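You operate a simulated robot arm through the tools that you are given. There is no shell and no other tool. Be economical: measure what you need, move in short steps, check, and stop when the job is done.

Carry out the task below with a simulated robot arm. There is one attempt and no reset: what you move stays moved.

TASK
Wash the gold and the teal make-up brush, blot them and hang them back in the rack.
Fine: brush cleaner, ribbed mat, black sponge; each goes back in the hole it came from.

Only the result counts: the job must be done as asked and must still hold three seconds after the hand-in. Knocking over, shifting, dropping, spilling or breaking anything else fails it.

THE ROBOT
A 7-joint arm with a two-finger parallel gripper, fixed in place. Base frame: the origin is at the foot of the arm, x ahead of it, y to its left, z up; the work surface is at about z = 0. Lengths are in m, angles in degrees, forces in N, time in s.
With the tool pointing down near the work surface it reaches from about 0.22 to 0.58 m from the base axis. Its first joint turns from -66.0 to 66.0 degrees. Payload 2.5 kg.
Tool frame: the origin (TCP) lies between the finger pads and is the grasp point; the fingertips stand 0.023 m ahead of it; z points along the fingers, y is the line along which they close. Largest opening 0.094 m; finger width 0.038, thickness 0.01; the body of the gripper, 0.054 by 0.096 m, starts 0.039 m behind the TCP.
Orientation is that of the tool frame in the base frame, as a unit quaternion [x, y, z, w]. With the fingers straight down and closing along the base's y, the tool's x points along the base's -x, its y along +y and its z along -z.

THE INTERFACE
- The arm moves only by the tool move_arm. Its argument "moves" is a list of rows, each a list of 6 numbers: the shift along the tool's x, y, z in m, then the turn, a rotation vector about the tool's x, y, z in degrees. In form: [[dx, dy, dz, wx, wy, wz], ...]. A call has 1 to 12 rows; each row shifts and turns the commanded pose from where the row before left it, along the tool's axes as they then stand. "hand" is the finger opening in m, from 0 to 0.094, set as the call begins (left out, the last holds). Each row takes 0.2 s and may step no farther than 0.05 m and 8.6 degrees from the row before; otherwise, or with a gripper value out of range, the whole call is refused. A pose out of reach is approached as far as the arm can. The call stops where the force on the tool passes 40 N (or 10 N more than at its start, if that is more) or the arm is blocked; 0.2 s more then pass. Each finger travels about 0.108 m/s and halts on what it meets, pressing with about 42 N; the grip force reading is that of the motor and also rises with nothing between the fingers. The clock runs only during rows and for 0.2 s after the last one: add rows that do not move to give the fingers time. The reply holds the time, the measured pose of the TCP, the force on the tool along the base axes, the opening and the grip force, in the units named above and with some noise, with the torque about the TCP (base axes, N m) and any sound that the robot's microphone picked up, and new pictures: "show" is both (left out), scene, wrist or none.
- Cameras (640 x 400 px; columns grow to the right, rows downward): "scene" is fixed at [0.1156, -0.4012, 0.5552]; the picture's right is [0.88, -0.48, 0.00], its down [-0.23, -0.42, -0.88] and it looks along [0.42, 0.77, -0.48] (base axes); focal length 338 px, centre (320, 200). "wrist" rides on the gripper at [0.086, 0.016, -0.074] in the tool frame; the picture's right is [-0.18, 0.98, 0.00], its down [-0.58, -0.11, -0.81] and it looks along [-0.79, -0.15, 0.59] (tool axes); focal length 243 px, centre (320, 200). There is no depth. A picture from a camera that has moved, and an enlarged one, comes with that camera's place and axes in the base frame and with its lens.
- zoom(camera, box): a new picture of the part [left, top, right, bottom] of that camera's present view, enlarged. The clock stands still meanwhile.
- job_done(): hands the job in; it is judged then, once.

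Work in short steps. Places have to be worked out from the pictures, the camera data and where the tool is seen: move nearer, look again, correct. Check each grasp and each placing, and mend what went wrong. You have 120 turns and 200 pictures in all, those below and enlarged ones among them. Open the gripper and draw the arm clear of the work before you hand the job in, unless the task says otherwise; then end with one line.

The tools are called after "Emit:" as name(argument=value, ...) on one line, values as JSON. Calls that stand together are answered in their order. move_arm: Moves the arm, as the interface text tells. Its arguments: {"type":"object","properties":{"moves":{"type":"array"},"hand":{"type":"number"},"show":{"type":"string","enum":["both","scene","wrist","none"]}},"required":["moves"]} The other tools are called the same way: zoom (camera, box) takes an enlarged picture of a part of a camera's view; job_done () hands the job in.

At the start:

```text
t: 0.0
tool_pos: [0.2523, 0.1903, 0.3713]
tool_rot: [0.0, 1.0, 0.0, 0.0]
contact_force: [-0.4, 0.0, 0.4]
ft_torque: [0.01, -0.01, 0.0]
grip_width: 0.094
grip_force: 0.1
```

scene: 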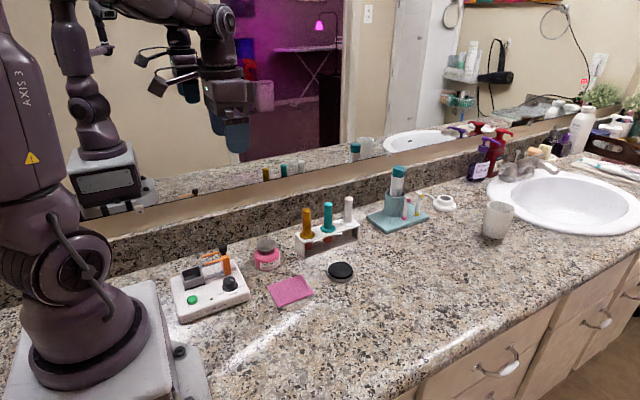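
wrist: 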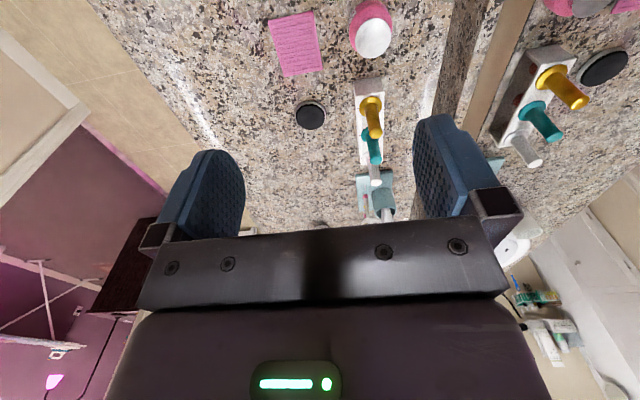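

I'll begin with enlarged views of the rack area to see the parts clearly.

Emit:
zoom(camera="scene", box=[160, 180, 380, 320])

Emit:
zoom(camera="wrist", box=[240, 0, 440, 230])

```text
2.86 times, centred on (270, 250) of scene
camera zoom: at [0.1156, -0.4012, 0.5552], right [0.88, -0.48, 0.0], down [-0.23, -0.42, -0.88], along [0.42, 0.77, -0.48], focal length 966 px, centre (463, 57)
```

zoom: 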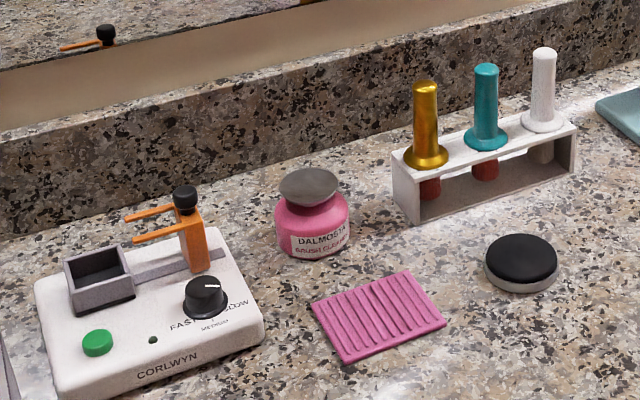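

```text
1.74 times, centred on (340, 115) of wrist
camera zoom: at [0.165, 0.2088, 0.4458], right [0.18, 0.98, 0.0], down [0.58, -0.11, 0.81], along [0.79, -0.15, -0.59], focal length 422 px, centre (285, 348)
```

zoom: 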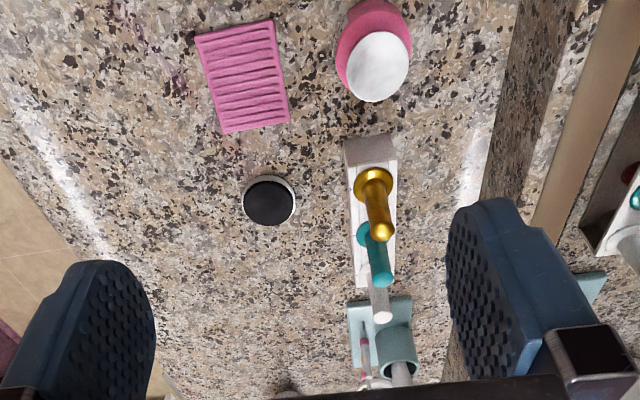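

Now closer looks at the bottle's top, the device, and the brushes.

Emit:
zoom(camera="scene", box=[240, 225, 300, 275])

Emit:
zoom(camera="wrist", box=[330, 0, 420, 60])

Emit:
zoom(camera="scene", box=[290, 190, 370, 290])

Emit:
zoom(camera="scene", box=[165, 240, 255, 325])

```text
8.00 times, centred on (270, 250) of scene
camera zoom: at [0.1156, -0.4012, 0.5552], right [0.88, -0.48, 0.0], down [-0.23, -0.42, -0.88], along [0.42, 0.77, -0.48], focal length 2705 px, centre (720, -200)
```

zoom: 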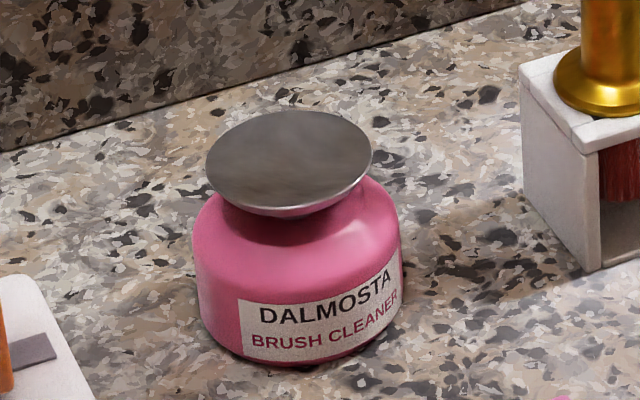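

```text
6.67 times, centred on (375, 30) of wrist
camera zoom: at [0.165, 0.2088, 0.4458], right [0.18, 0.98, 0.0], down [0.58, -0.11, 0.81], along [0.79, -0.15, -0.59], focal length 1618 px, centre (-47, 1333)
```

zoom: 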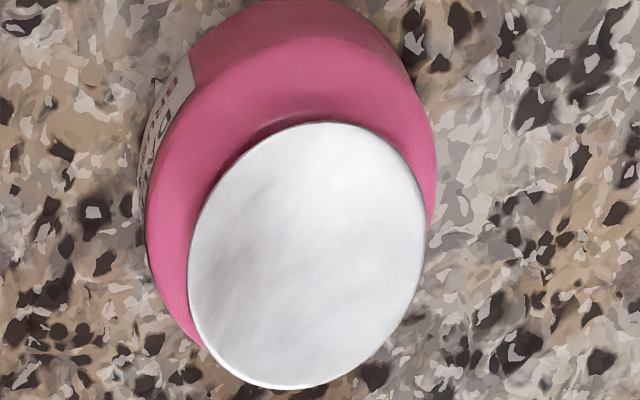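

```text
4.00 times, centred on (330, 240) of scene
camera zoom: at [0.1156, -0.4012, 0.5552], right [0.88, -0.48, 0.0], down [-0.23, -0.42, -0.88], along [0.42, 0.77, -0.48], focal length 1352 px, centre (280, 40)
```

zoom: 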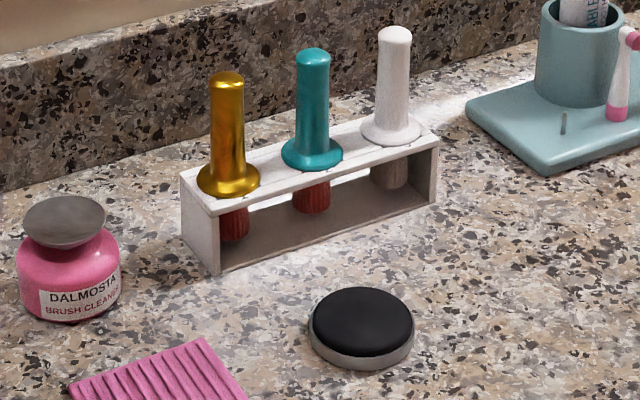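

```text
4.71 times, centred on (210, 282) of scene
camera zoom: at [0.1156, -0.4012, 0.5552], right [0.88, -0.48, 0.0], down [-0.23, -0.42, -0.88], along [0.42, 0.77, -0.48], focal length 1591 px, centre (838, -188)
```

zoom: 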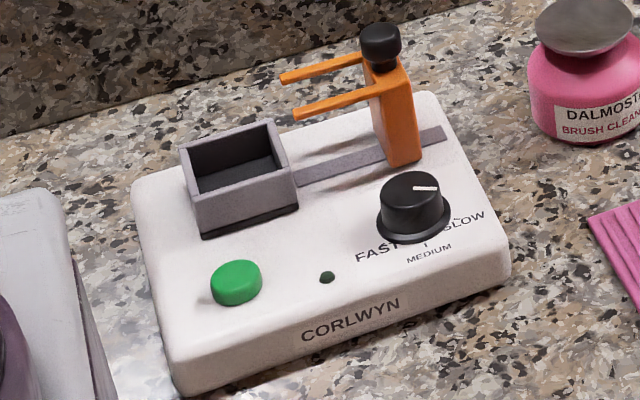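

The cleaner is a push-down dish dispenser: pressing on the dish brings up liquid. Triangulating the views puts the gold brush at about (0.437, 0.258), with its flange at z≈0.045 and top at z≈0.127. I'll move above it and look again.

Emit:
move_arm(moves=[[-0.0308, 0.0113, 0.025, 0, 0, 0], [-0.0308, 0.0113, 0.025, 0, 0, 0], [-0.0308, 0.0113, 0.025, 0, 0, 0], [-0.0308, 0.0113, 0.025, 0, 0, 0], [-0.0308, 0.0113, 0.025, 0, 0, 0], [-0.0308, 0.0113, 0.025, 0, 0, 0], [0, 0, 0, 0, 0, 0]], hand=0.06)

```text
t: 1.6
tool_pos: [0.4342, 0.2571, 0.2201]
tool_rot: [0.0, 1.0, 0.0, 0.001]
contact_force: [0.1, 0.0, 0.4]
ft_torque: [0.01, 0.0, -0.01]
grip_width: 0.0601
grip_force: 0.0
camera wrist: at [0.3484, 0.2749, 0.2955], right [0.18, 0.98, 0.0], down [0.58, -0.11, 0.81], along [0.79, -0.15, -0.59], focal length 243 px, centre (320, 200)
```

scene: 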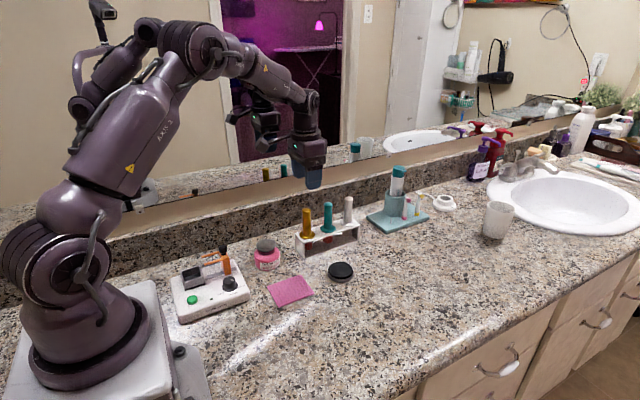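
wrist: 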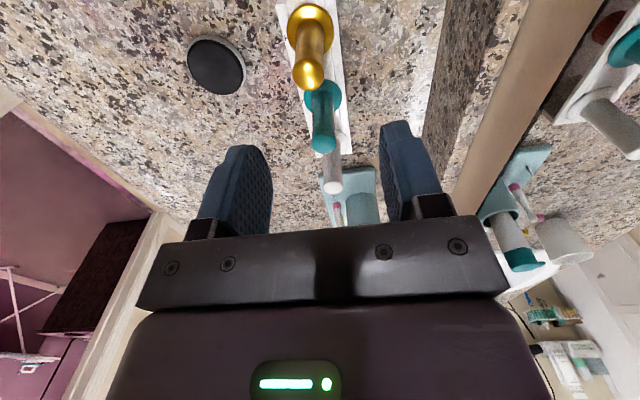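

The gold brush refines to (0.431, 0.252), and the rack runs along x with the teal brush at about (0.495, 0.251). I'll go down around the gold handle, closing only after a check.

Emit:
move_arm(moves=[[0.003, -0.005, 0.03, 0, 0, 0], [0, 0, 0.04, 0, 0, 0], [0, 0, 0.03, 0, 0, 0], [0, 0, 0.023, 0, 0, 0], [0, 0, 0, 0, 0, 0]])

```text
t: 2.8
tool_pos: [0.4343, 0.2534, 0.0987]
tool_rot: [0.0, 1.0, 0.0, 0.0]
contact_force: [0.6, 0.2, -1.0]
ft_torque: [0.02, 0.02, 0.0]
grip_width: 0.06
grip_force: 0.1
camera wrist: at [0.3468, 0.2705, 0.1725], right [0.18, 0.98, 0.0], down [0.58, -0.11, 0.81], along [0.79, -0.15, -0.59], focal length 243 px, centre (320, 200)
```

scene: 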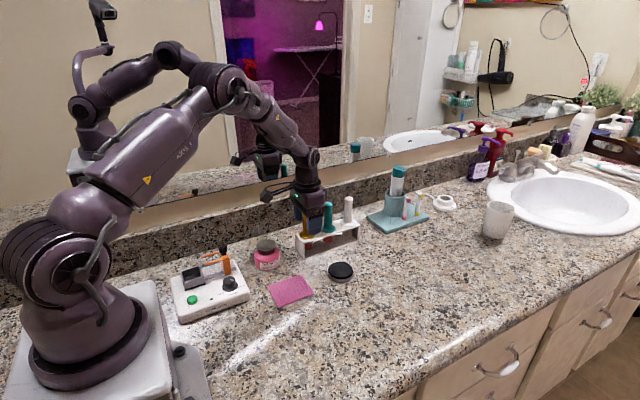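
wrist: 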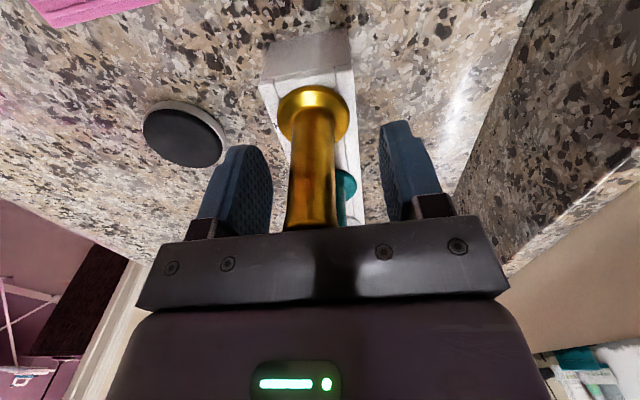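

The brush stands between the fingers, about 3 mm toward -y. I'll shift by that and close.

Emit:
move_arm(moves=[[0.001, -0.003, 0, 0, 0, 0], [0, 0, 0, 0, 0, 0]], hand=0.04, show="wrist")

```text
t: 3.4
tool_pos: [0.4328, 0.2493, 0.0987]
tool_rot: [0.0, 1.0, 0.0, 0.0]
contact_force: [0.1, -0.1, -0.6]
ft_torque: [0.02, 0.0, 0.02]
grip_width: 0.0403
grip_force: 0.1
camera wrist: at [0.3459, 0.2676, 0.1724], right [0.18, 0.98, 0.0], down [0.58, -0.11, 0.81], along [0.79, -0.15, -0.59], focal length 243 px, centre (320, 200)
```

wrist: 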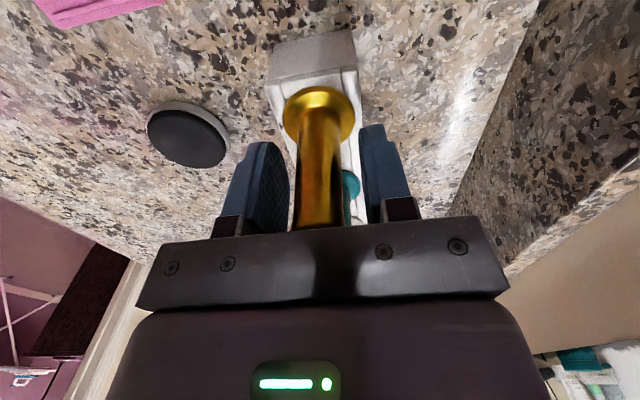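

The TCP projects to (316,180) and the handle's centre is at (320,180), so it's centred. I'll close on it.

Emit:
move_arm(moves=[[0, 0, 0, 0, 0, 0], [0, 0, 0, 0, 0, 0], [0, 0, 0, 0, 0, 0]], hand=0.0, show="wrist")

```text
t: 4.2
tool_pos: [0.4329, 0.2498, 0.0978]
tool_rot: [0.0, 1.0, 0.001, 0.0]
contact_force: [-0.2, 0.6, 0.4]
ft_torque: [0.01, 0.0, -0.02]
grip_width: 0.0208
grip_force: 42.0
camera wrist: at [0.3458, 0.2677, 0.1724], right [0.18, 0.98, 0.0], down [0.58, -0.11, 0.81], along [0.79, -0.15, -0.59], focal length 243 px, centre (320, 200)
```

wrist: 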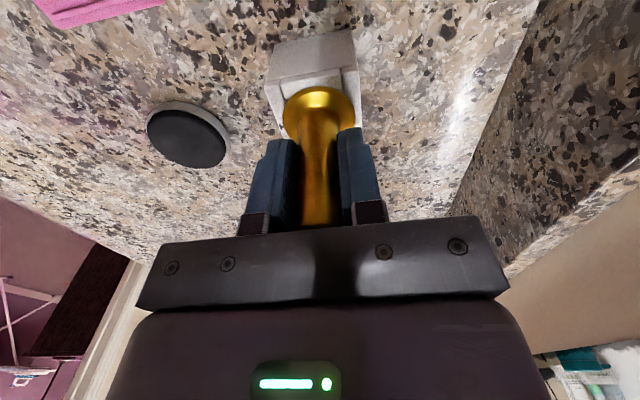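

Gripped at 20.8 mm; the commanded grasp pose is (0.4331, 0.2501, 0.0983). I'll lift straight up.

Emit:
move_arm(moves=[[0, 0, -0.015, 0, 0, 0], [0, 0, -0.03, 0, 0, 0], [0, 0, -0.035, 0, 0, 0], [0, 0, -0.02, 0, 0, 0]])

Emit:
zoom(camera="scene", box=[220, 150, 380, 310])

```text
t: 5.2
tool_pos: [0.4338, 0.2481, 0.1981]
tool_rot: [0.0, 1.0, -0.001, 0.001]
contact_force: [-0.4, 0.8, 0.3]
ft_torque: [0.03, 0.0, 0.0]
grip_width: 0.0208
grip_force: 41.9
camera wrist: at [0.3465, 0.2663, 0.2725], right [0.18, 0.98, 0.0], down [0.58, -0.11, 0.81], along [0.79, -0.15, -0.59], focal length 243 px, centre (320, 200)
```

scene: 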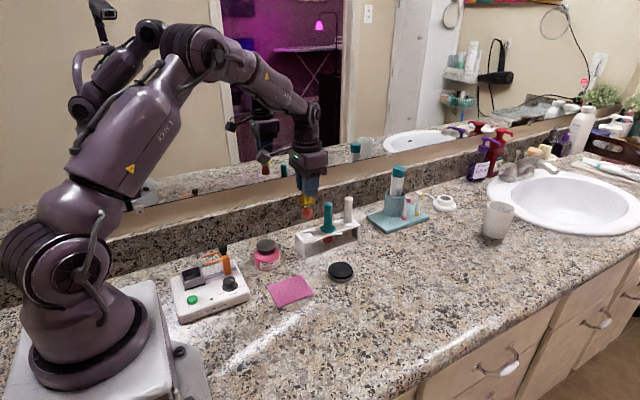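
wrist: 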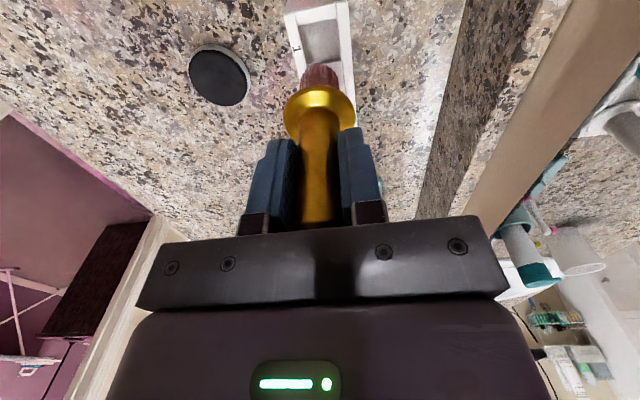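

```text
2.50 times, centred on (300, 230) of scene
camera zoom: at [0.1156, -0.4012, 0.5552], right [0.88, -0.48, 0.0], down [-0.23, -0.42, -0.88], along [0.42, 0.77, -0.48], focal length 845 px, centre (370, 125)
```

zoom: 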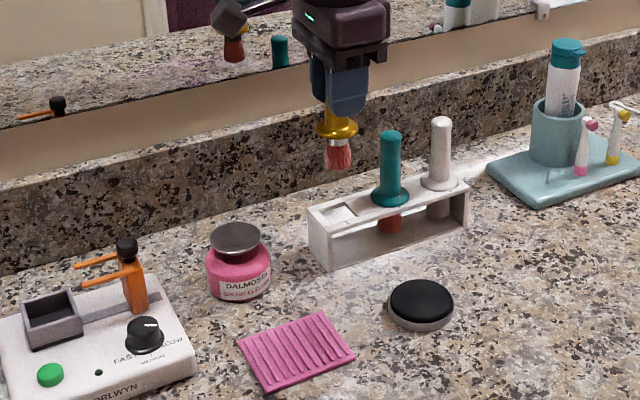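

The brush is lifted clean, with its tip about 0.09 m below the TCP. I'll carry it over the cleaner dish at about (0.323, 0.2575).

Emit:
move_arm(moves=[[0.03, 0.002, 0, 0, 0, 0], [0.04, 0.003, 0, 0, 0, 0], [0.04, 0.0024, 0, 0, 0, 0], [0, 0, 0.02, 0, 0, 0], [0, 0, 0, 0, 0, 0]])

Emit:
zoom(camera="scene", box=[210, 170, 330, 290])

Emit:
zoom(camera="scene", box=[290, 190, 370, 260])

```text
t: 6.4
tool_pos: [0.3236, 0.2563, 0.1791]
tool_rot: [-0.001, 1.0, 0.0, 0.0]
contact_force: [0.3, 0.3, -0.7]
ft_torque: [0.01, -0.01, 0.0]
grip_width: 0.021
grip_force: 41.8
camera wrist: at [0.2366, 0.2735, 0.253], right [0.18, 0.98, 0.0], down [0.58, -0.11, 0.81], along [0.79, -0.15, -0.59], focal length 243 px, centre (320, 200)
```

scene: 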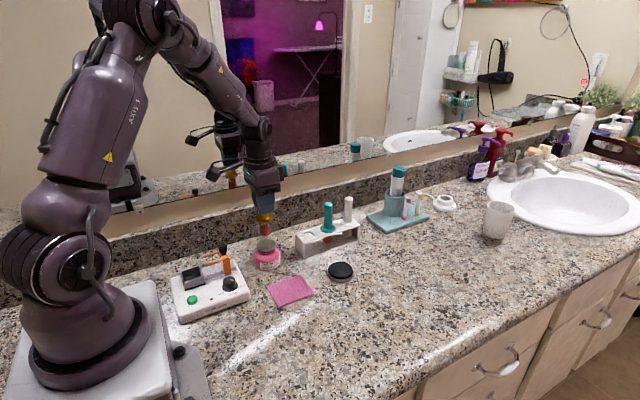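
wrist: 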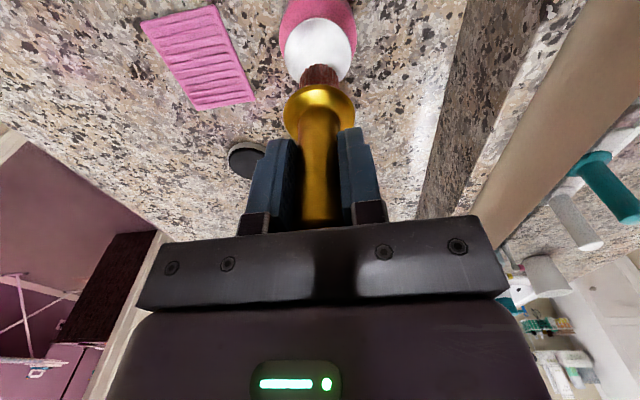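

```text
3.33 times, centred on (270, 230) of scene
camera zoom: at [0.1156, -0.4012, 0.5552], right [0.88, -0.48, 0.0], down [-0.23, -0.42, -0.88], along [0.42, 0.77, -0.48], focal length 1127 px, centre (487, 100)
```

zoom: 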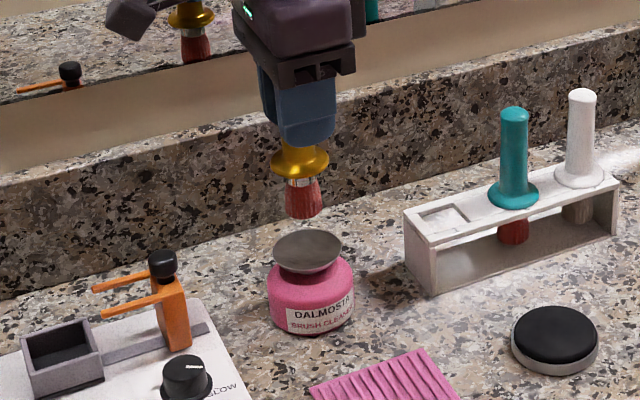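

```text
5.71 times, centred on (330, 225) of scene
camera zoom: at [0.1156, -0.4012, 0.5552], right [0.88, -0.48, 0.0], down [-0.23, -0.42, -0.88], along [0.42, 0.77, -0.48], focal length 1932 px, centre (263, 57)
```

zoom: 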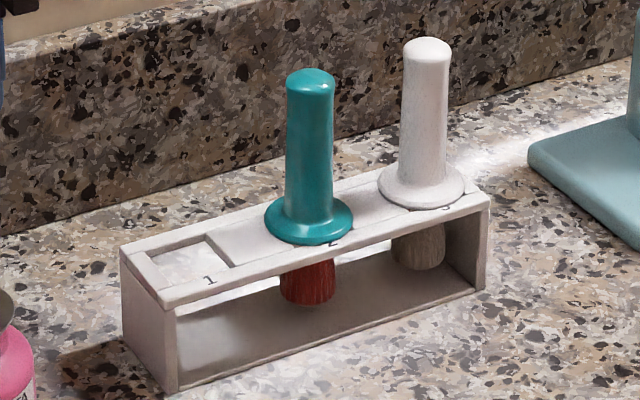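

The tip is centred on the dish in both views, about 0.033 m above it. I'll go down gently and watch the force.

Emit:
move_arm(moves=[[0, 0, 0.015, 0, 0, 0], [0, 0, 0.01, 0, 0, 0], [0, 0, 0.005, 0, 0, 0], [0, 0, 0, 0, 0, 0]], show="none")

Emit:
zoom(camera="scene", box=[230, 200, 310, 280])

```text
t: 7.4
tool_pos: [0.3242, 0.2584, 0.1484]
tool_rot: [0.0, 1.0, 0.001, 0.0]
contact_force: [-0.6, -0.1, -0.3]
ft_torque: [0.01, -0.02, 0.04]
grip_width: 0.021
grip_force: 42.0
```

```text
5.00 times, centred on (270, 240) of scene
camera zoom: at [0.1156, -0.4012, 0.5552], right [0.88, -0.48, 0.0], down [-0.23, -0.42, -0.88], along [0.42, 0.77, -0.48], focal length 1691 px, centre (570, 0)
```

zoom: 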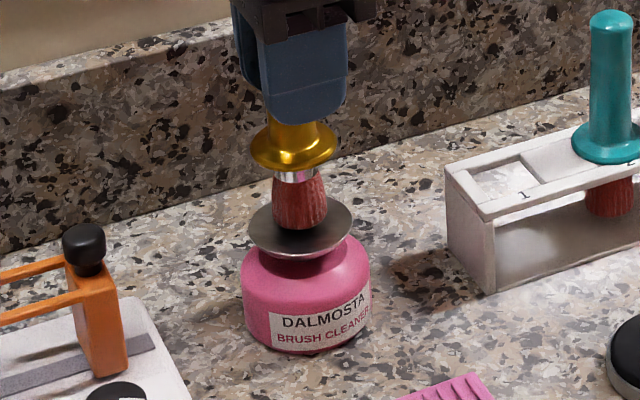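

The tip is just at the dish, well centred. I'll press in small steps.

Emit:
move_arm(moves=[[0, 0, 0.003, 0, 0, 0], [0, 0, 0.003, 0, 0, 0], [0, 0, 0, 0, 0, 0]], show="none")

Emit:
zoom(camera="scene", box=[230, 200, 310, 280])

```text
t: 8.2
tool_pos: [0.3236, 0.2582, 0.1432]
tool_rot: [0.001, 1.0, 0.0, 0.0]
contact_force: [0.5, -0.4, 2.1]
ft_torque: [-0.08, -0.03, 0.02]
grip_width: 0.0208
grip_force: 42.1
```

```text
5.00 times, centred on (270, 240) of scene
camera zoom: at [0.1156, -0.4012, 0.5552], right [0.88, -0.48, 0.0], down [-0.23, -0.42, -0.88], along [0.42, 0.77, -0.48], focal length 1691 px, centre (570, 0)
```

zoom: 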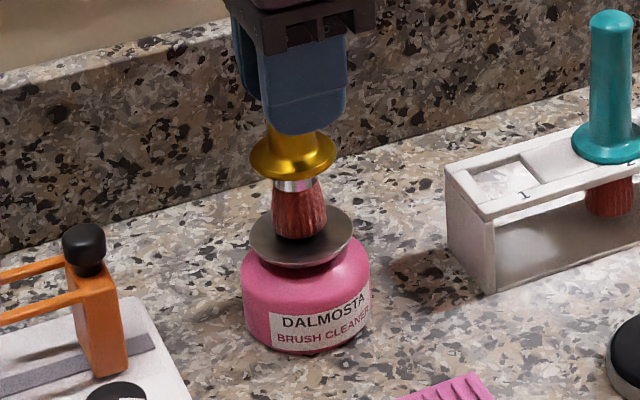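

There's light contact (2 N) and the dish is beginning to sink. I'll press further in 2 mm steps.

Emit:
move_arm(moves=[[0, 0, 0.002, 0, 0, 0], [0, 0, 0.002, 0, 0, 0], [0, 0, 0, 0, 0, 0]], show="none")

Emit:
zoom(camera="scene", box=[230, 200, 310, 280])

```text
t: 9.0
tool_pos: [0.323, 0.2574, 0.1381]
tool_rot: [0.0, 1.0, 0.0, 0.0]
contact_force: [0.0, 1.1, 1.2]
ft_torque: [0.15, 0.03, -0.01]
grip_width: 0.0208
grip_force: 41.9
```

```text
5.00 times, centred on (270, 240) of scene
camera zoom: at [0.1156, -0.4012, 0.5552], right [0.88, -0.48, 0.0], down [-0.23, -0.42, -0.88], along [0.42, 0.77, -0.48], focal length 1691 px, centre (570, 0)
```

zoom: 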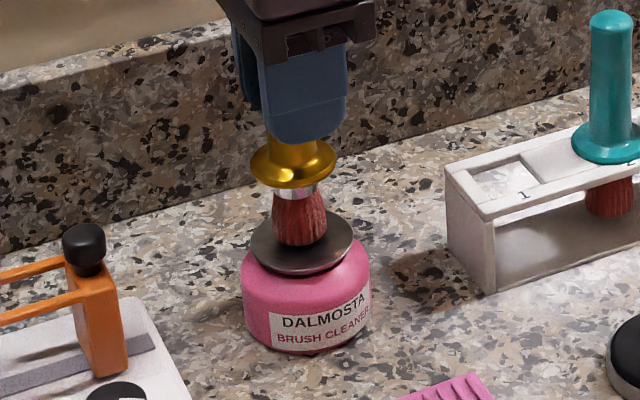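

The dish is going down with little force. I'll keep going until it bottoms.

Emit:
move_arm(moves=[[0, 0, 0.002, 0, 0, 0], [0, 0, 0.002, 0, 0, 0], [0, 0, 0.001, 0, 0, 0], [0, 0, 0, 0, 0, 0]], show="none")

Emit:
zoom(camera="scene", box=[230, 200, 310, 280])

```text
t: 10.0
tool_pos: [0.3237, 0.2584, 0.1342]
tool_rot: [0.0, 1.0, 0.001, 0.001]
contact_force: [-2.6, -5.9, 29.1]
ft_torque: [-0.62, 0.28, 0.0]
grip_width: 0.0211
grip_force: 42.6
```

```text
5.00 times, centred on (270, 240) of scene
camera zoom: at [0.1155, -0.4012, 0.5551], right [0.88, -0.48, 0.0], down [-0.23, -0.42, -0.88], along [0.42, 0.77, -0.48], focal length 1691 px, centre (570, 0)
```

zoom: 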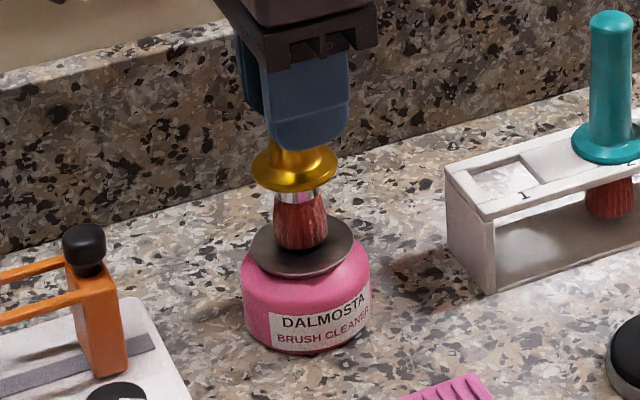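

It bottomed out (29 N). I'll release, pump once more lightly, then swirl the tip slightly in the wet dish.

Emit:
move_arm(moves=[[0, 0, -0.004, 0, 0, 0], [0, 0, -0.005, 0, 0, 0], [0, 0, 0.004, 0, 0, 0], [0, 0, 0.004, 0, 0, 0], [0, 0, 0, 0, 0, 0], [0, 0, -0.003, 0, 0, 0], [0, 0, -0.003, 0, 0, 0], [0, 0, 0, 0, 0, 0]], show="none")

Emit:
zoom(camera="scene", box=[230, 200, 310, 280])

```text
t: 11.8
tool_pos: [0.3209, 0.2581, 0.1401]
tool_rot: [0.0, 1.0, -0.001, 0.001]
contact_force: [-0.9, 1.2, -0.2]
ft_torque: [0.07, 0.02, 0.03]
grip_width: 0.0208
grip_force: 41.7
```

```text
5.00 times, centred on (270, 240) of scene
camera zoom: at [0.1156, -0.4012, 0.5552], right [0.88, -0.48, 0.0], down [-0.23, -0.42, -0.88], along [0.42, 0.77, -0.48], focal length 1691 px, centre (570, 0)
```

zoom: 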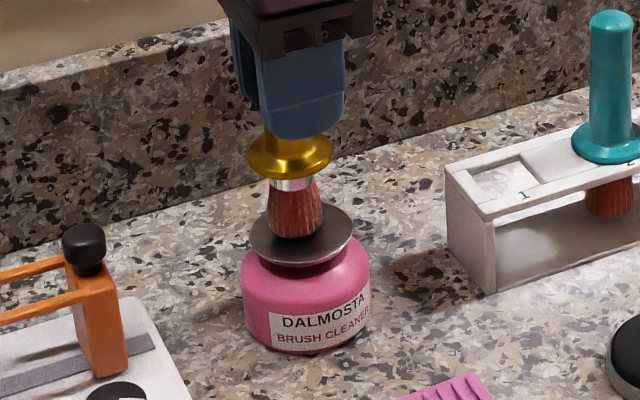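

I'll lift to see whether the bristles are wet and whether the dish holds liquid.

Emit:
move_arm(moves=[[0, 0, -0.015, 0, 0, 0], [0, 0, -0.035, 0, 0, 0], [0, 0, 0, 0, 0, 0]], show="none")

Emit:
zoom(camera="scene", box=[230, 190, 310, 280])

Emit:
zoom(camera="wrist", box=[270, 0, 370, 130])

```text
t: 12.6
tool_pos: [0.3238, 0.2604, 0.1903]
tool_rot: [0.0, 1.0, 0.0, 0.0]
contact_force: [0.3, 0.1, -0.5]
ft_torque: [0.02, -0.01, -0.01]
grip_width: 0.0211
grip_force: 42.1
```

```text
4.44 times, centred on (270, 235) of scene
camera zoom: at [0.1156, -0.4012, 0.5552], right [0.88, -0.48, 0.0], down [-0.23, -0.42, -0.88], along [0.42, 0.77, -0.48], focal length 1503 px, centre (542, 44)
```

zoom: 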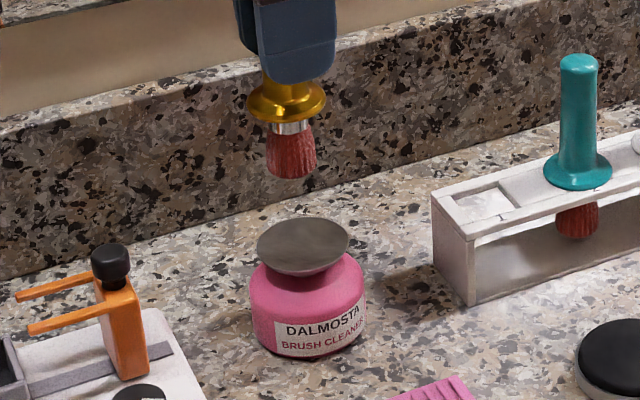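

```text
3.08 times, centred on (320, 65) of wrist
camera zoom: at [0.2363, 0.2774, 0.2648], right [0.18, 0.98, 0.0], down [0.58, -0.11, 0.81], along [0.79, -0.15, -0.59], focal length 746 px, centre (320, 615)
```

zoom: 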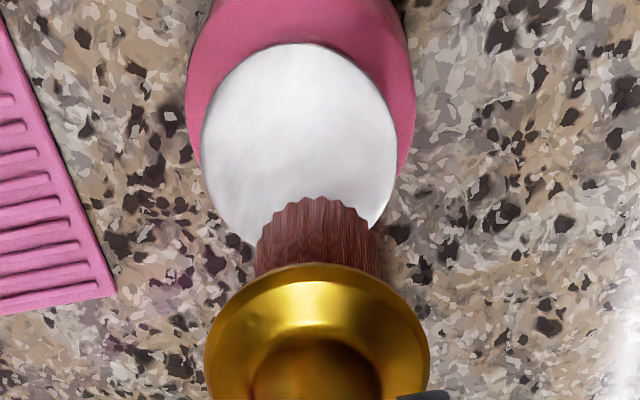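

No obvious liquid is visible. I'll zoom in strongly on the gold and teal bristles to compare wet against dry.

Emit:
zoom(camera="scene", box=[255, 200, 295, 225])

Emit:
zoom(camera="scene", box=[310, 220, 350, 245])

Emit:
zoom(camera="scene", box=[255, 230, 295, 255])

```text
16.00 times, centred on (275, 212) of scene
camera zoom: at [0.1156, -0.4012, 0.5552], right [0.88, -0.48, 0.0], down [-0.23, -0.42, -0.88], along [0.42, 0.77, -0.48], focal length 5410 px, centre (1040, 0)
```

zoom: 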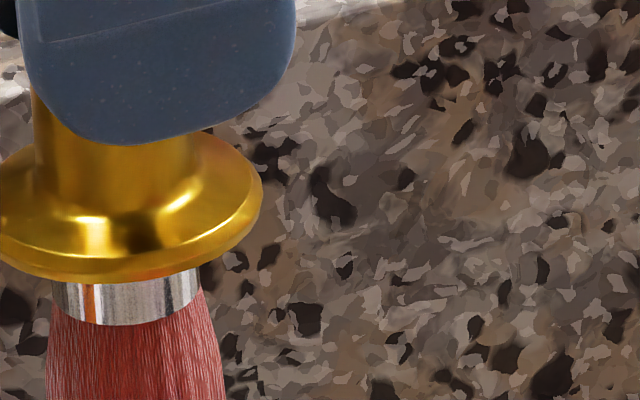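

```text
16.00 times, centred on (330, 232) of scene
camera zoom: at [0.1156, -0.4012, 0.5552], right [0.88, -0.48, 0.0], down [-0.23, -0.42, -0.88], along [0.42, 0.77, -0.48], focal length 5410 px, centre (160, -320)
```

zoom: 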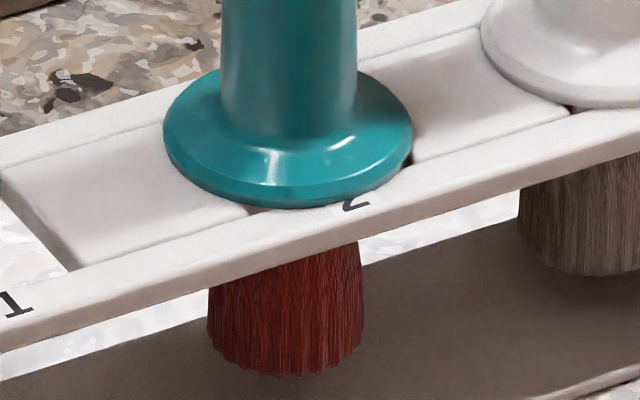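

```text
16.00 times, centred on (275, 242) of scene
camera zoom: at [0.1156, -0.4012, 0.5552], right [0.88, -0.48, 0.0], down [-0.23, -0.42, -0.88], along [0.42, 0.77, -0.48], focal length 5410 px, centre (1040, -480)
```

zoom: 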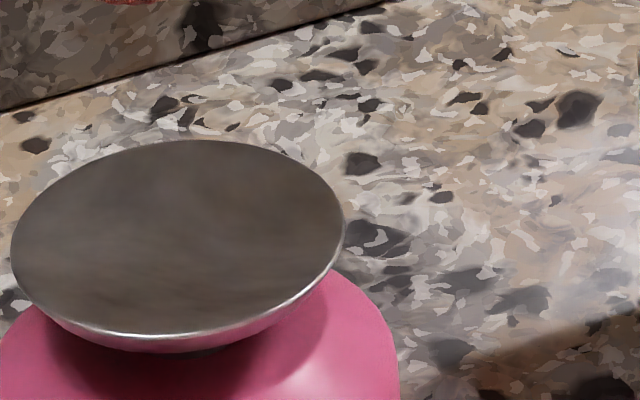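

The white brush's clean bristles are tan, so washing should turn the red ones tan, which gives me feedback. The mat spans about x 0.288–0.378, y 0.104–0.174 with its ribs along y. I'll carry the brush above its centre.

Emit:
move_arm(moves=[[-0.002, -0.0375, 0, 0, 0, 0], [-0.004, -0.04, 0, 0, 0, 0], [-0.004, -0.04, 0, 0, 0, 0], [0, 0, 0.04, 0, 0, 0], [0, 0, 0.03, 0, 0, 0], [0, 0, 0, 0, 0, 0]])

Emit:
zoom(camera="scene", box=[240, 220, 340, 320])

```text
t: 14.0
tool_pos: [0.3332, 0.1428, 0.1216]
tool_rot: [0.0, 1.0, 0.0, 0.0]
contact_force: [-0.2, -0.2, -0.1]
ft_torque: [0.0, 0.03, -0.01]
grip_width: 0.0211
grip_force: 42.3
camera wrist: at [0.246, 0.159, 0.1959], right [0.18, 0.98, 0.0], down [0.58, -0.11, 0.81], along [0.79, -0.15, -0.59], focal length 243 px, centre (320, 200)
```

scene: 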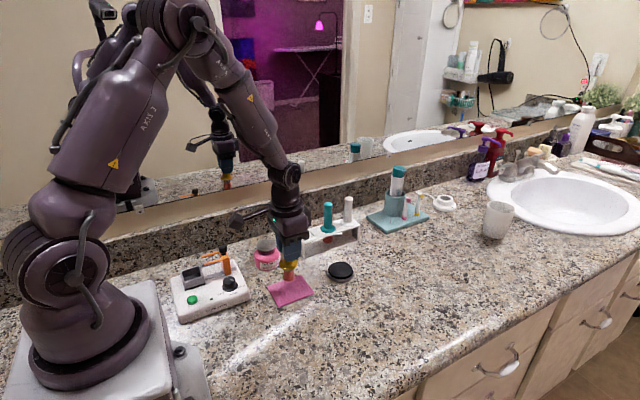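
wrist: 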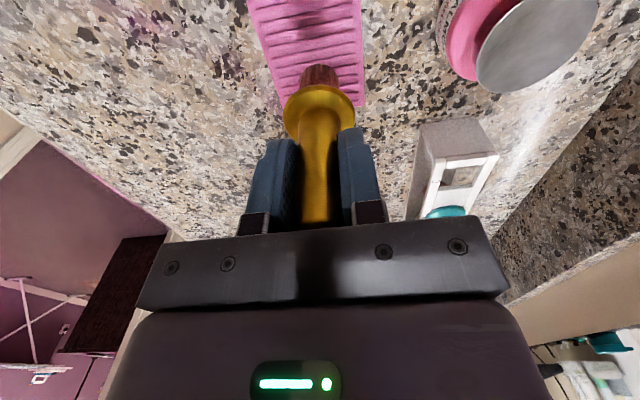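

```text
4.00 times, centred on (290, 270) of scene
camera zoom: at [0.1156, -0.4012, 0.5552], right [0.88, -0.48, 0.0], down [-0.23, -0.42, -0.88], along [0.42, 0.77, -0.48], focal length 1352 px, centre (440, -80)
```

zoom: 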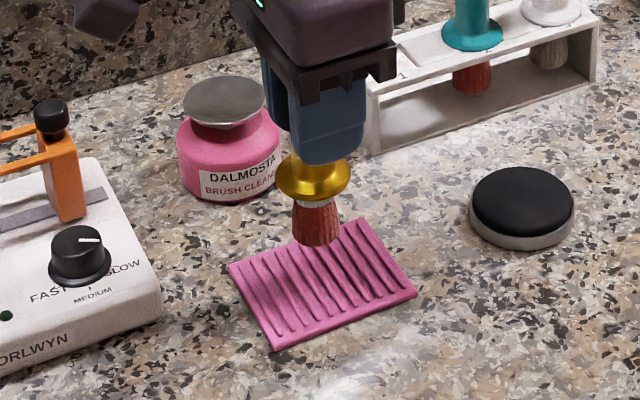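

I'm above the mat centre. I'll lower the tip to light contact.

Emit:
move_arm(moves=[[0, 0, 0.012, 0, 0, 0], [0, 0, 0.005, 0, 0, 0], [0, 0, 0.003, 0, 0, 0], [0, 0, 0, 0, 0, 0]], show="none")

Emit:
zoom(camera="scene", box=[250, 240, 330, 320])

```text
t: 15.0
tool_pos: [0.333, 0.1414, 0.1007]
tool_rot: [0.0, 1.0, 0.0, 0.0]
contact_force: [-0.2, -0.4, -0.5]
ft_torque: [-0.02, 0.03, -0.02]
grip_width: 0.0206
grip_force: 41.4
```

```text
5.00 times, centred on (290, 280) of scene
camera zoom: at [0.1156, -0.4012, 0.5552], right [0.88, -0.48, 0.0], down [-0.23, -0.42, -0.88], along [0.42, 0.77, -0.48], focal length 1691 px, centre (470, -200)
```

zoom: 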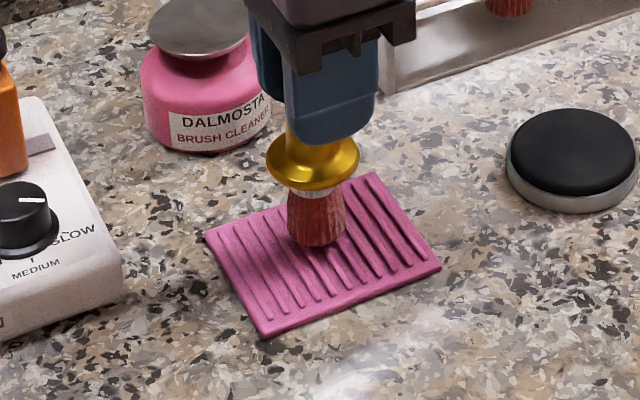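

The tip is just about at the ribs. I'll go down a little more for contact.

Emit:
move_arm(moves=[[0, 0, 0.002, 0, 0, 0], [0, 0, 0, 0, 0, 0]], show="none")

Emit:
move_arm(moves=[[0, 0, 0.002, 0, 0, 0], [0, 0, 0, 0, 0, 0]], show="none")

Emit:
move_arm(moves=[[0, 0, 0.001, 0, 0, 0], [0, 0, 0, 0, 0, 0]], show="none")

```text
t: 15.6
tool_pos: [0.3315, 0.1427, 0.0995]
tool_rot: [0.0, 1.0, 0.0, 0.0]
contact_force: [-0.3, -0.8, 0.2]
ft_torque: [0.01, -0.01, -0.01]
grip_width: 0.0208
grip_force: 41.6
```

```text
t: 16.2
tool_pos: [0.3326, 0.1403, 0.097]
tool_rot: [0.0, 1.0, 0.0, 0.001]
contact_force: [0.2, -0.5, -0.9]
ft_torque: [-0.01, 0.01, -0.03]
grip_width: 0.0209
grip_force: 42.0
```

```text
t: 16.8
tool_pos: [0.3327, 0.1417, 0.095]
tool_rot: [-0.001, 1.0, 0.0, 0.0]
contact_force: [-2.4, -0.5, 8.9]
ft_torque: [0.35, 0.09, 0.02]
grip_width: 0.0211
grip_force: 41.9
```

Contact is about 9 N. I'll ease 0.5 mm and stroke along x across the ribs with short strokes, watching that the mat does not shift.

Emit:
move_arm(moves=[[0, 0, -0.0005, 0, 0, 0], [-0.01, 0, 0, 0, 0, 0], [-0.01, 0, 0, 0, 0, 0], [0.01, 0, 0, 0, 0, 0], [0.01, 0, 0, 0, 0, 0], [0.01, 0, 0, 0, 0, 0], [0.01, 0, 0, 0, 0, 0], [-0.01, 0, 0, 0, 0, 0], [-0.01, 0, 0, 0, 0, 0], [0, 0, 0, 0, 0, 0]], show="none")

Emit:
zoom(camera="scene", box=[250, 240, 330, 320])

```text
t: 19.0
tool_pos: [0.3331, 0.1415, 0.0949]
tool_rot: [0.0, 1.0, 0.0, 0.0]
contact_force: [0.6, 1.0, 0.6]
ft_torque: [0.13, -0.02, 0.03]
grip_width: 0.0208
grip_force: 41.9
```

```text
5.00 times, centred on (290, 280) of scene
camera zoom: at [0.1156, -0.4012, 0.5552], right [0.88, -0.48, 0.0], down [-0.23, -0.42, -0.88], along [0.42, 0.77, -0.48], focal length 1691 px, centre (470, -200)
```

zoom: 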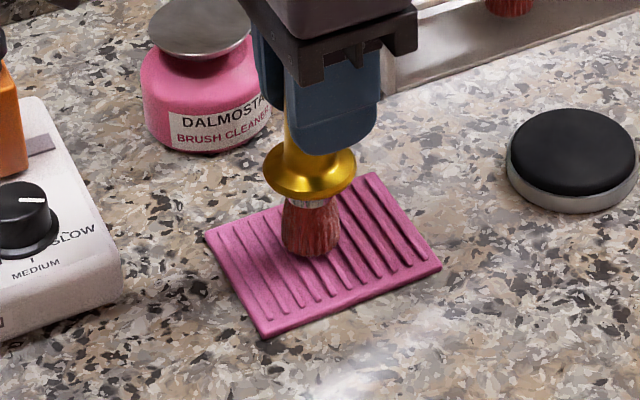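

The mat held still and the bristles seem to be browning. I'll make more strokes, 0.5 mm deeper.

Emit:
move_arm(moves=[[0, 0, 0.0005, 0, 0, 0], [-0.012, 0, 0, 0, 0, 0], [-0.012, 0, 0, 0, 0, 0], [0.012, 0, 0, 0, 0, 0], [0.012, 0, 0, 0, 0, 0], [0.012, 0, 0, 0, 0, 0], [0.012, 0, 0, 0, 0, 0], [-0.012, 0, 0, 0, 0, 0], [-0.012, 0, 0, 0, 0, 0], [-0.012, 0, 0, 0, 0, 0], [0.012, 0, 0, 0, 0, 0]], show="none")

Emit:
zoom(camera="scene", box=[250, 240, 330, 320])

```text
t: 21.4
tool_pos: [0.3336, 0.1399, 0.0959]
tool_rot: [0.0, 1.0, 0.001, 0.001]
contact_force: [1.6, 0.9, 2.1]
ft_torque: [0.19, -0.13, 0.02]
grip_width: 0.021
grip_force: 42.2
```

```text
5.00 times, centred on (290, 280) of scene
camera zoom: at [0.1156, -0.4012, 0.5552], right [0.88, -0.48, 0.0], down [-0.23, -0.42, -0.88], along [0.42, 0.77, -0.48], focal length 1691 px, centre (470, -200)
```

zoom: 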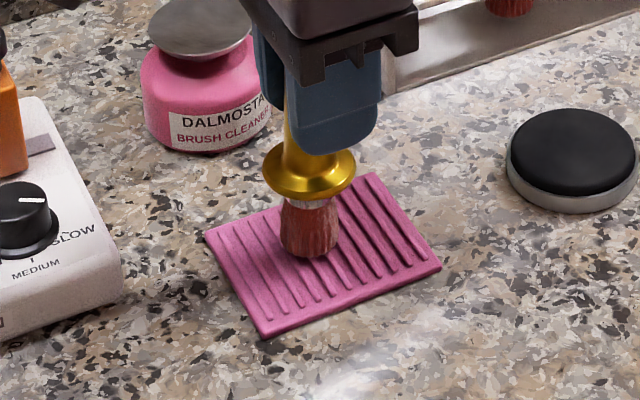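

I'll lift and compare the bristle colour with teal's.

Emit:
move_arm(moves=[[0, 0, -0.03, 0, 0, 0], [0, 0, -0.04, 0, 0, 0], [0, 0, 0, 0, 0, 0]], show="none")

Emit:
zoom(camera="scene", box=[260, 210, 340, 310])

Emit:
zoom(camera="wrist", box=[270, 40, 370, 130])

```text
t: 22.2
tool_pos: [0.3321, 0.141, 0.1674]
tool_rot: [0.0, 1.0, 0.0, 0.0]
contact_force: [0.4, -0.3, 0.0]
ft_torque: [-0.01, 0.02, -0.01]
grip_width: 0.021
grip_force: 42.4
```

```text
4.00 times, centred on (300, 260) of scene
camera zoom: at [0.1156, -0.4012, 0.5552], right [0.88, -0.48, 0.0], down [-0.23, -0.42, -0.88], along [0.42, 0.77, -0.48], focal length 1352 px, centre (400, -40)
```

zoom: 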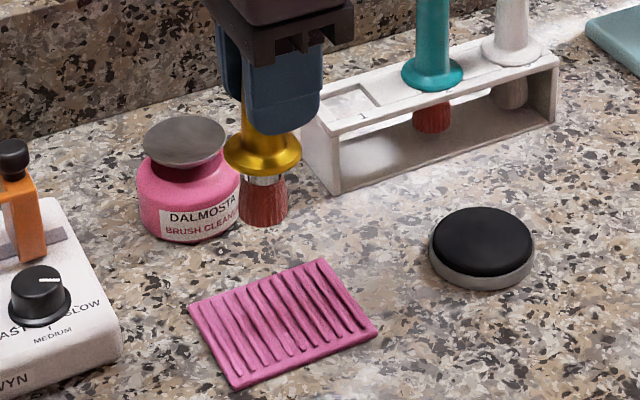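

```text
4.44 times, centred on (320, 85) of wrist
camera zoom: at [0.2452, 0.1584, 0.2418], right [0.18, 0.98, 0.0], down [0.58, -0.11, 0.81], along [0.79, -0.15, -0.59], focal length 1078 px, centre (320, 711)
```

zoom: 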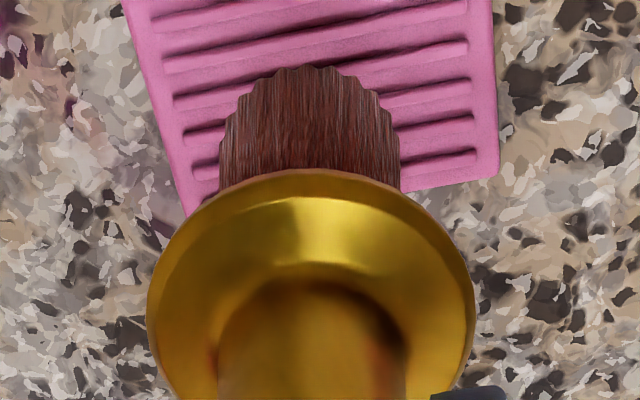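

Emit:
zoom(camera="scene", box=[310, 225, 350, 250])

Emit:
zoom(camera="scene", box=[305, 245, 345, 270])

Emit:
zoom(camera="scene", box=[305, 245, 345, 270])

Emit:
zoom(camera="scene", box=[305, 240, 345, 270])

```text
16.00 times, centred on (330, 238) of scene
camera zoom: at [0.1156, -0.4012, 0.5552], right [0.88, -0.48, 0.0], down [-0.23, -0.42, -0.88], along [0.42, 0.77, -0.48], focal length 5410 px, centre (160, -400)
```

zoom: 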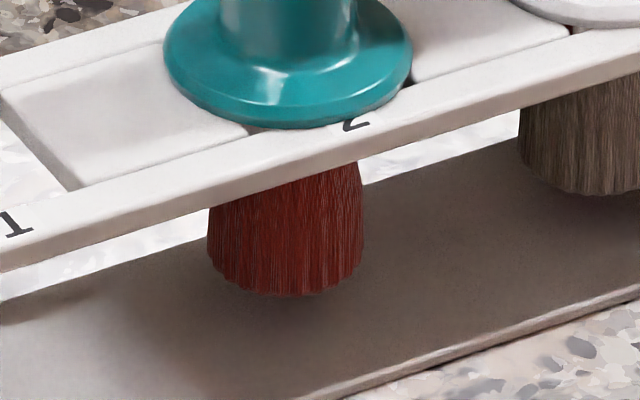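

```text
16.00 times, centred on (325, 258) of scene
camera zoom: at [0.1156, -0.4012, 0.5552], right [0.88, -0.48, 0.0], down [-0.23, -0.42, -0.88], along [0.42, 0.77, -0.48], focal length 5410 px, centre (240, -720)
```

zoom: 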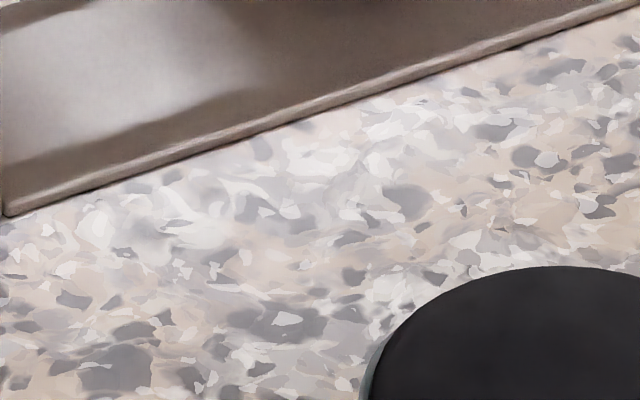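

```text
16.00 times, centred on (325, 258) of scene
camera zoom: at [0.1156, -0.4012, 0.5552], right [0.88, -0.48, 0.0], down [-0.23, -0.42, -0.88], along [0.42, 0.77, -0.48], focal length 5410 px, centre (240, -720)
```

zoom: 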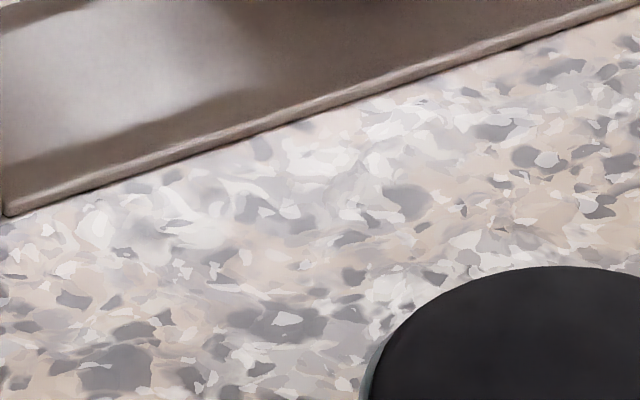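

```text
13.33 times, centred on (325, 255) of scene
camera zoom: at [0.1156, -0.4012, 0.5552], right [0.88, -0.48, 0.0], down [-0.23, -0.42, -0.88], along [0.42, 0.77, -0.48], focal length 4508 px, centre (253, -533)
```

zoom: 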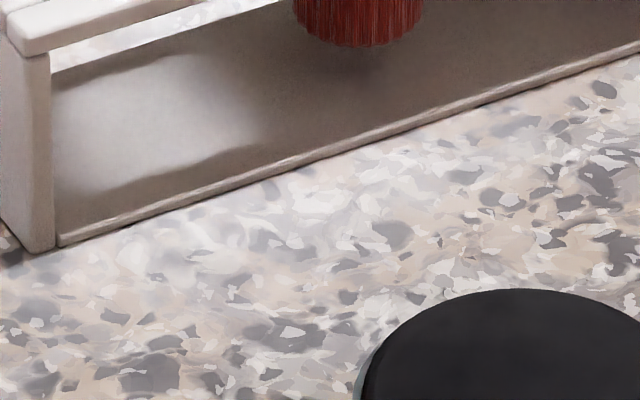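

Wrong area; the gold bristles are at about (286,259) in the scene.

Emit:
zoom(camera="scene", box=[266, 246, 306, 271])

```text
16.00 times, centred on (286, 258) of scene
camera zoom: at [0.1156, -0.4012, 0.5552], right [0.88, -0.48, 0.0], down [-0.23, -0.42, -0.88], along [0.42, 0.77, -0.48], focal length 5410 px, centre (864, -736)
```

zoom: 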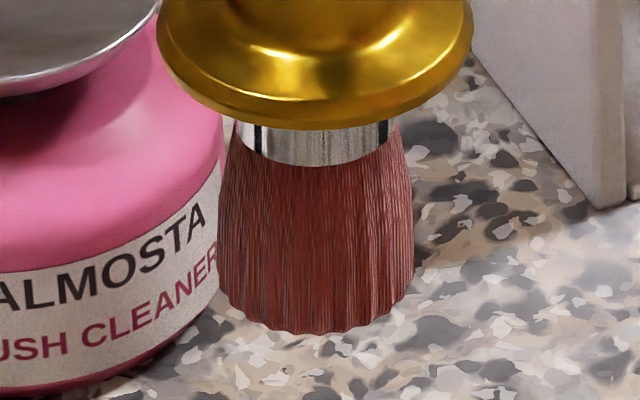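

It's a bit duller but still red. I'll rub again with firmer contact, checking force mid-stroke.

Emit:
move_arm(moves=[[0, 0, 0.04, 0, 0, 0], [0, 0, 0.025, 0, 0, 0], [0, 0, 0.005, 0, 0, 0], [0, 0, 0.001, 0, 0, 0], [-0.012, 0, 0, 0, 0, 0], [-0.012, 0, 0, 0, 0, 0]], show="none")

Emit:
move_arm(moves=[[0.012, 0, 0, 0, 0, 0], [0.012, 0, 0, 0, 0, 0], [0.012, 0, 0, 0, 0, 0], [0.012, 0, 0, 0, 0, 0], [-0.012, 0, 0, 0, 0, 0], [-0.012, 0, 0, 0, 0, 0], [-0.012, 0, 0, 0, 0, 0], [-0.012, 0, 0, 0, 0, 0], [0.012, 0, 0, 0, 0, 0], [0.012, 0, 0, 0, 0, 0]], show="none")

Emit:
zoom(camera="scene", box=[250, 240, 330, 320])

```text
t: 23.6
tool_pos: [0.3562, 0.1408, 0.0941]
tool_rot: [0.0, 1.0, 0.0, 0.001]
contact_force: [-2.4, 1.8, 2.7]
ft_torque: [0.12, 0.16, -0.02]
grip_width: 0.0208
grip_force: 42.4
```

```text
t: 25.8
tool_pos: [0.3322, 0.1418, 0.0937]
tool_rot: [0.0, 1.0, -0.001, 0.0]
contact_force: [0.5, 0.6, 0.3]
ft_torque: [0.05, 0.02, 0.01]
grip_width: 0.0209
grip_force: 42.3
```

```text
5.00 times, centred on (290, 280) of scene
camera zoom: at [0.1156, -0.4012, 0.5552], right [0.88, -0.48, 0.0], down [-0.23, -0.42, -0.88], along [0.42, 0.77, -0.48], focal length 1691 px, centre (470, -200)
```

zoom: 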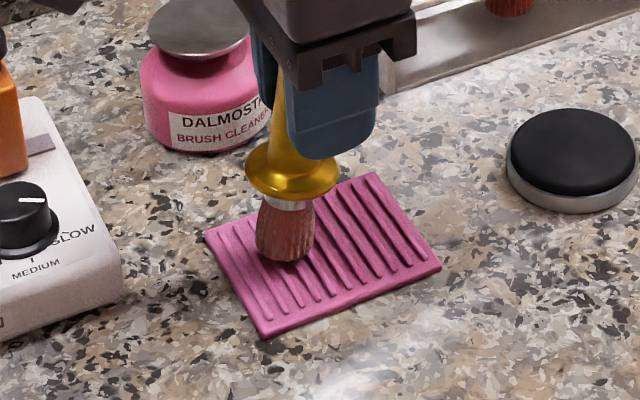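

The bristles are clearly browning now, but the brush has slid in the grip toward -x. I'll lift and look.

Emit:
move_arm(moves=[[0, 0, -0.03, 0, 0, 0], [0, 0, -0.04, 0, 0, 0], [0, 0, 0, 0, 0, 0]], show="wrist")

Emit:
zoom(camera="scene", box=[246, 215, 326, 275])

```text
t: 26.6
tool_pos: [0.3315, 0.1425, 0.1664]
tool_rot: [0.0, 1.0, 0.001, 0.0]
contact_force: [-0.4, 0.3, 0.0]
ft_torque: [-0.01, 0.01, -0.01]
grip_width: 0.0211
grip_force: 42.0
camera wrist: at [0.2447, 0.1608, 0.2409], right [0.18, 0.98, 0.0], down [0.58, -0.11, 0.81], along [0.79, -0.15, -0.59], focal length 243 px, centre (320, 200)
```

wrist: 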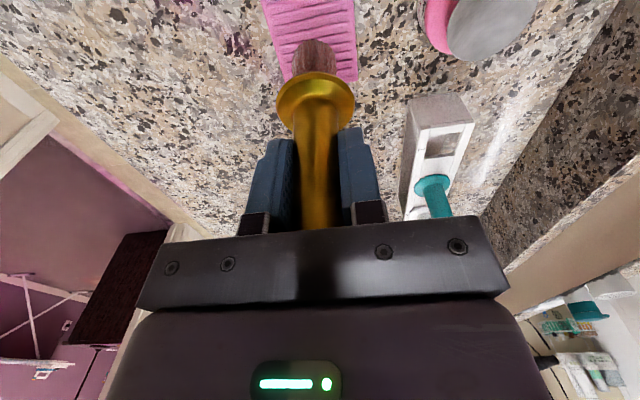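

```text
6.67 times, centred on (286, 245) of scene
camera zoom: at [0.1156, -0.4012, 0.5552], right [0.88, -0.48, 0.0], down [-0.23, -0.42, -0.88], along [0.42, 0.77, -0.48], focal length 2254 px, centre (547, -100)
```

zoom: 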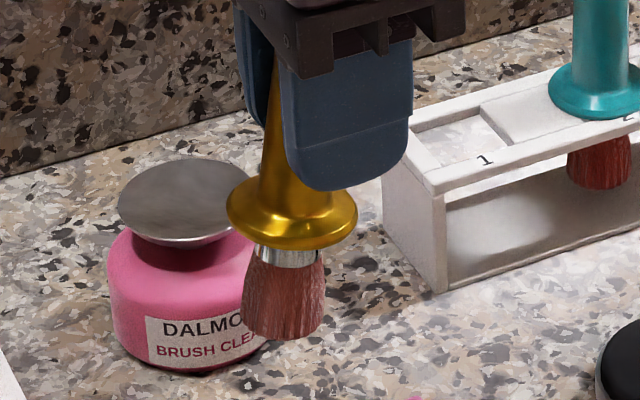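

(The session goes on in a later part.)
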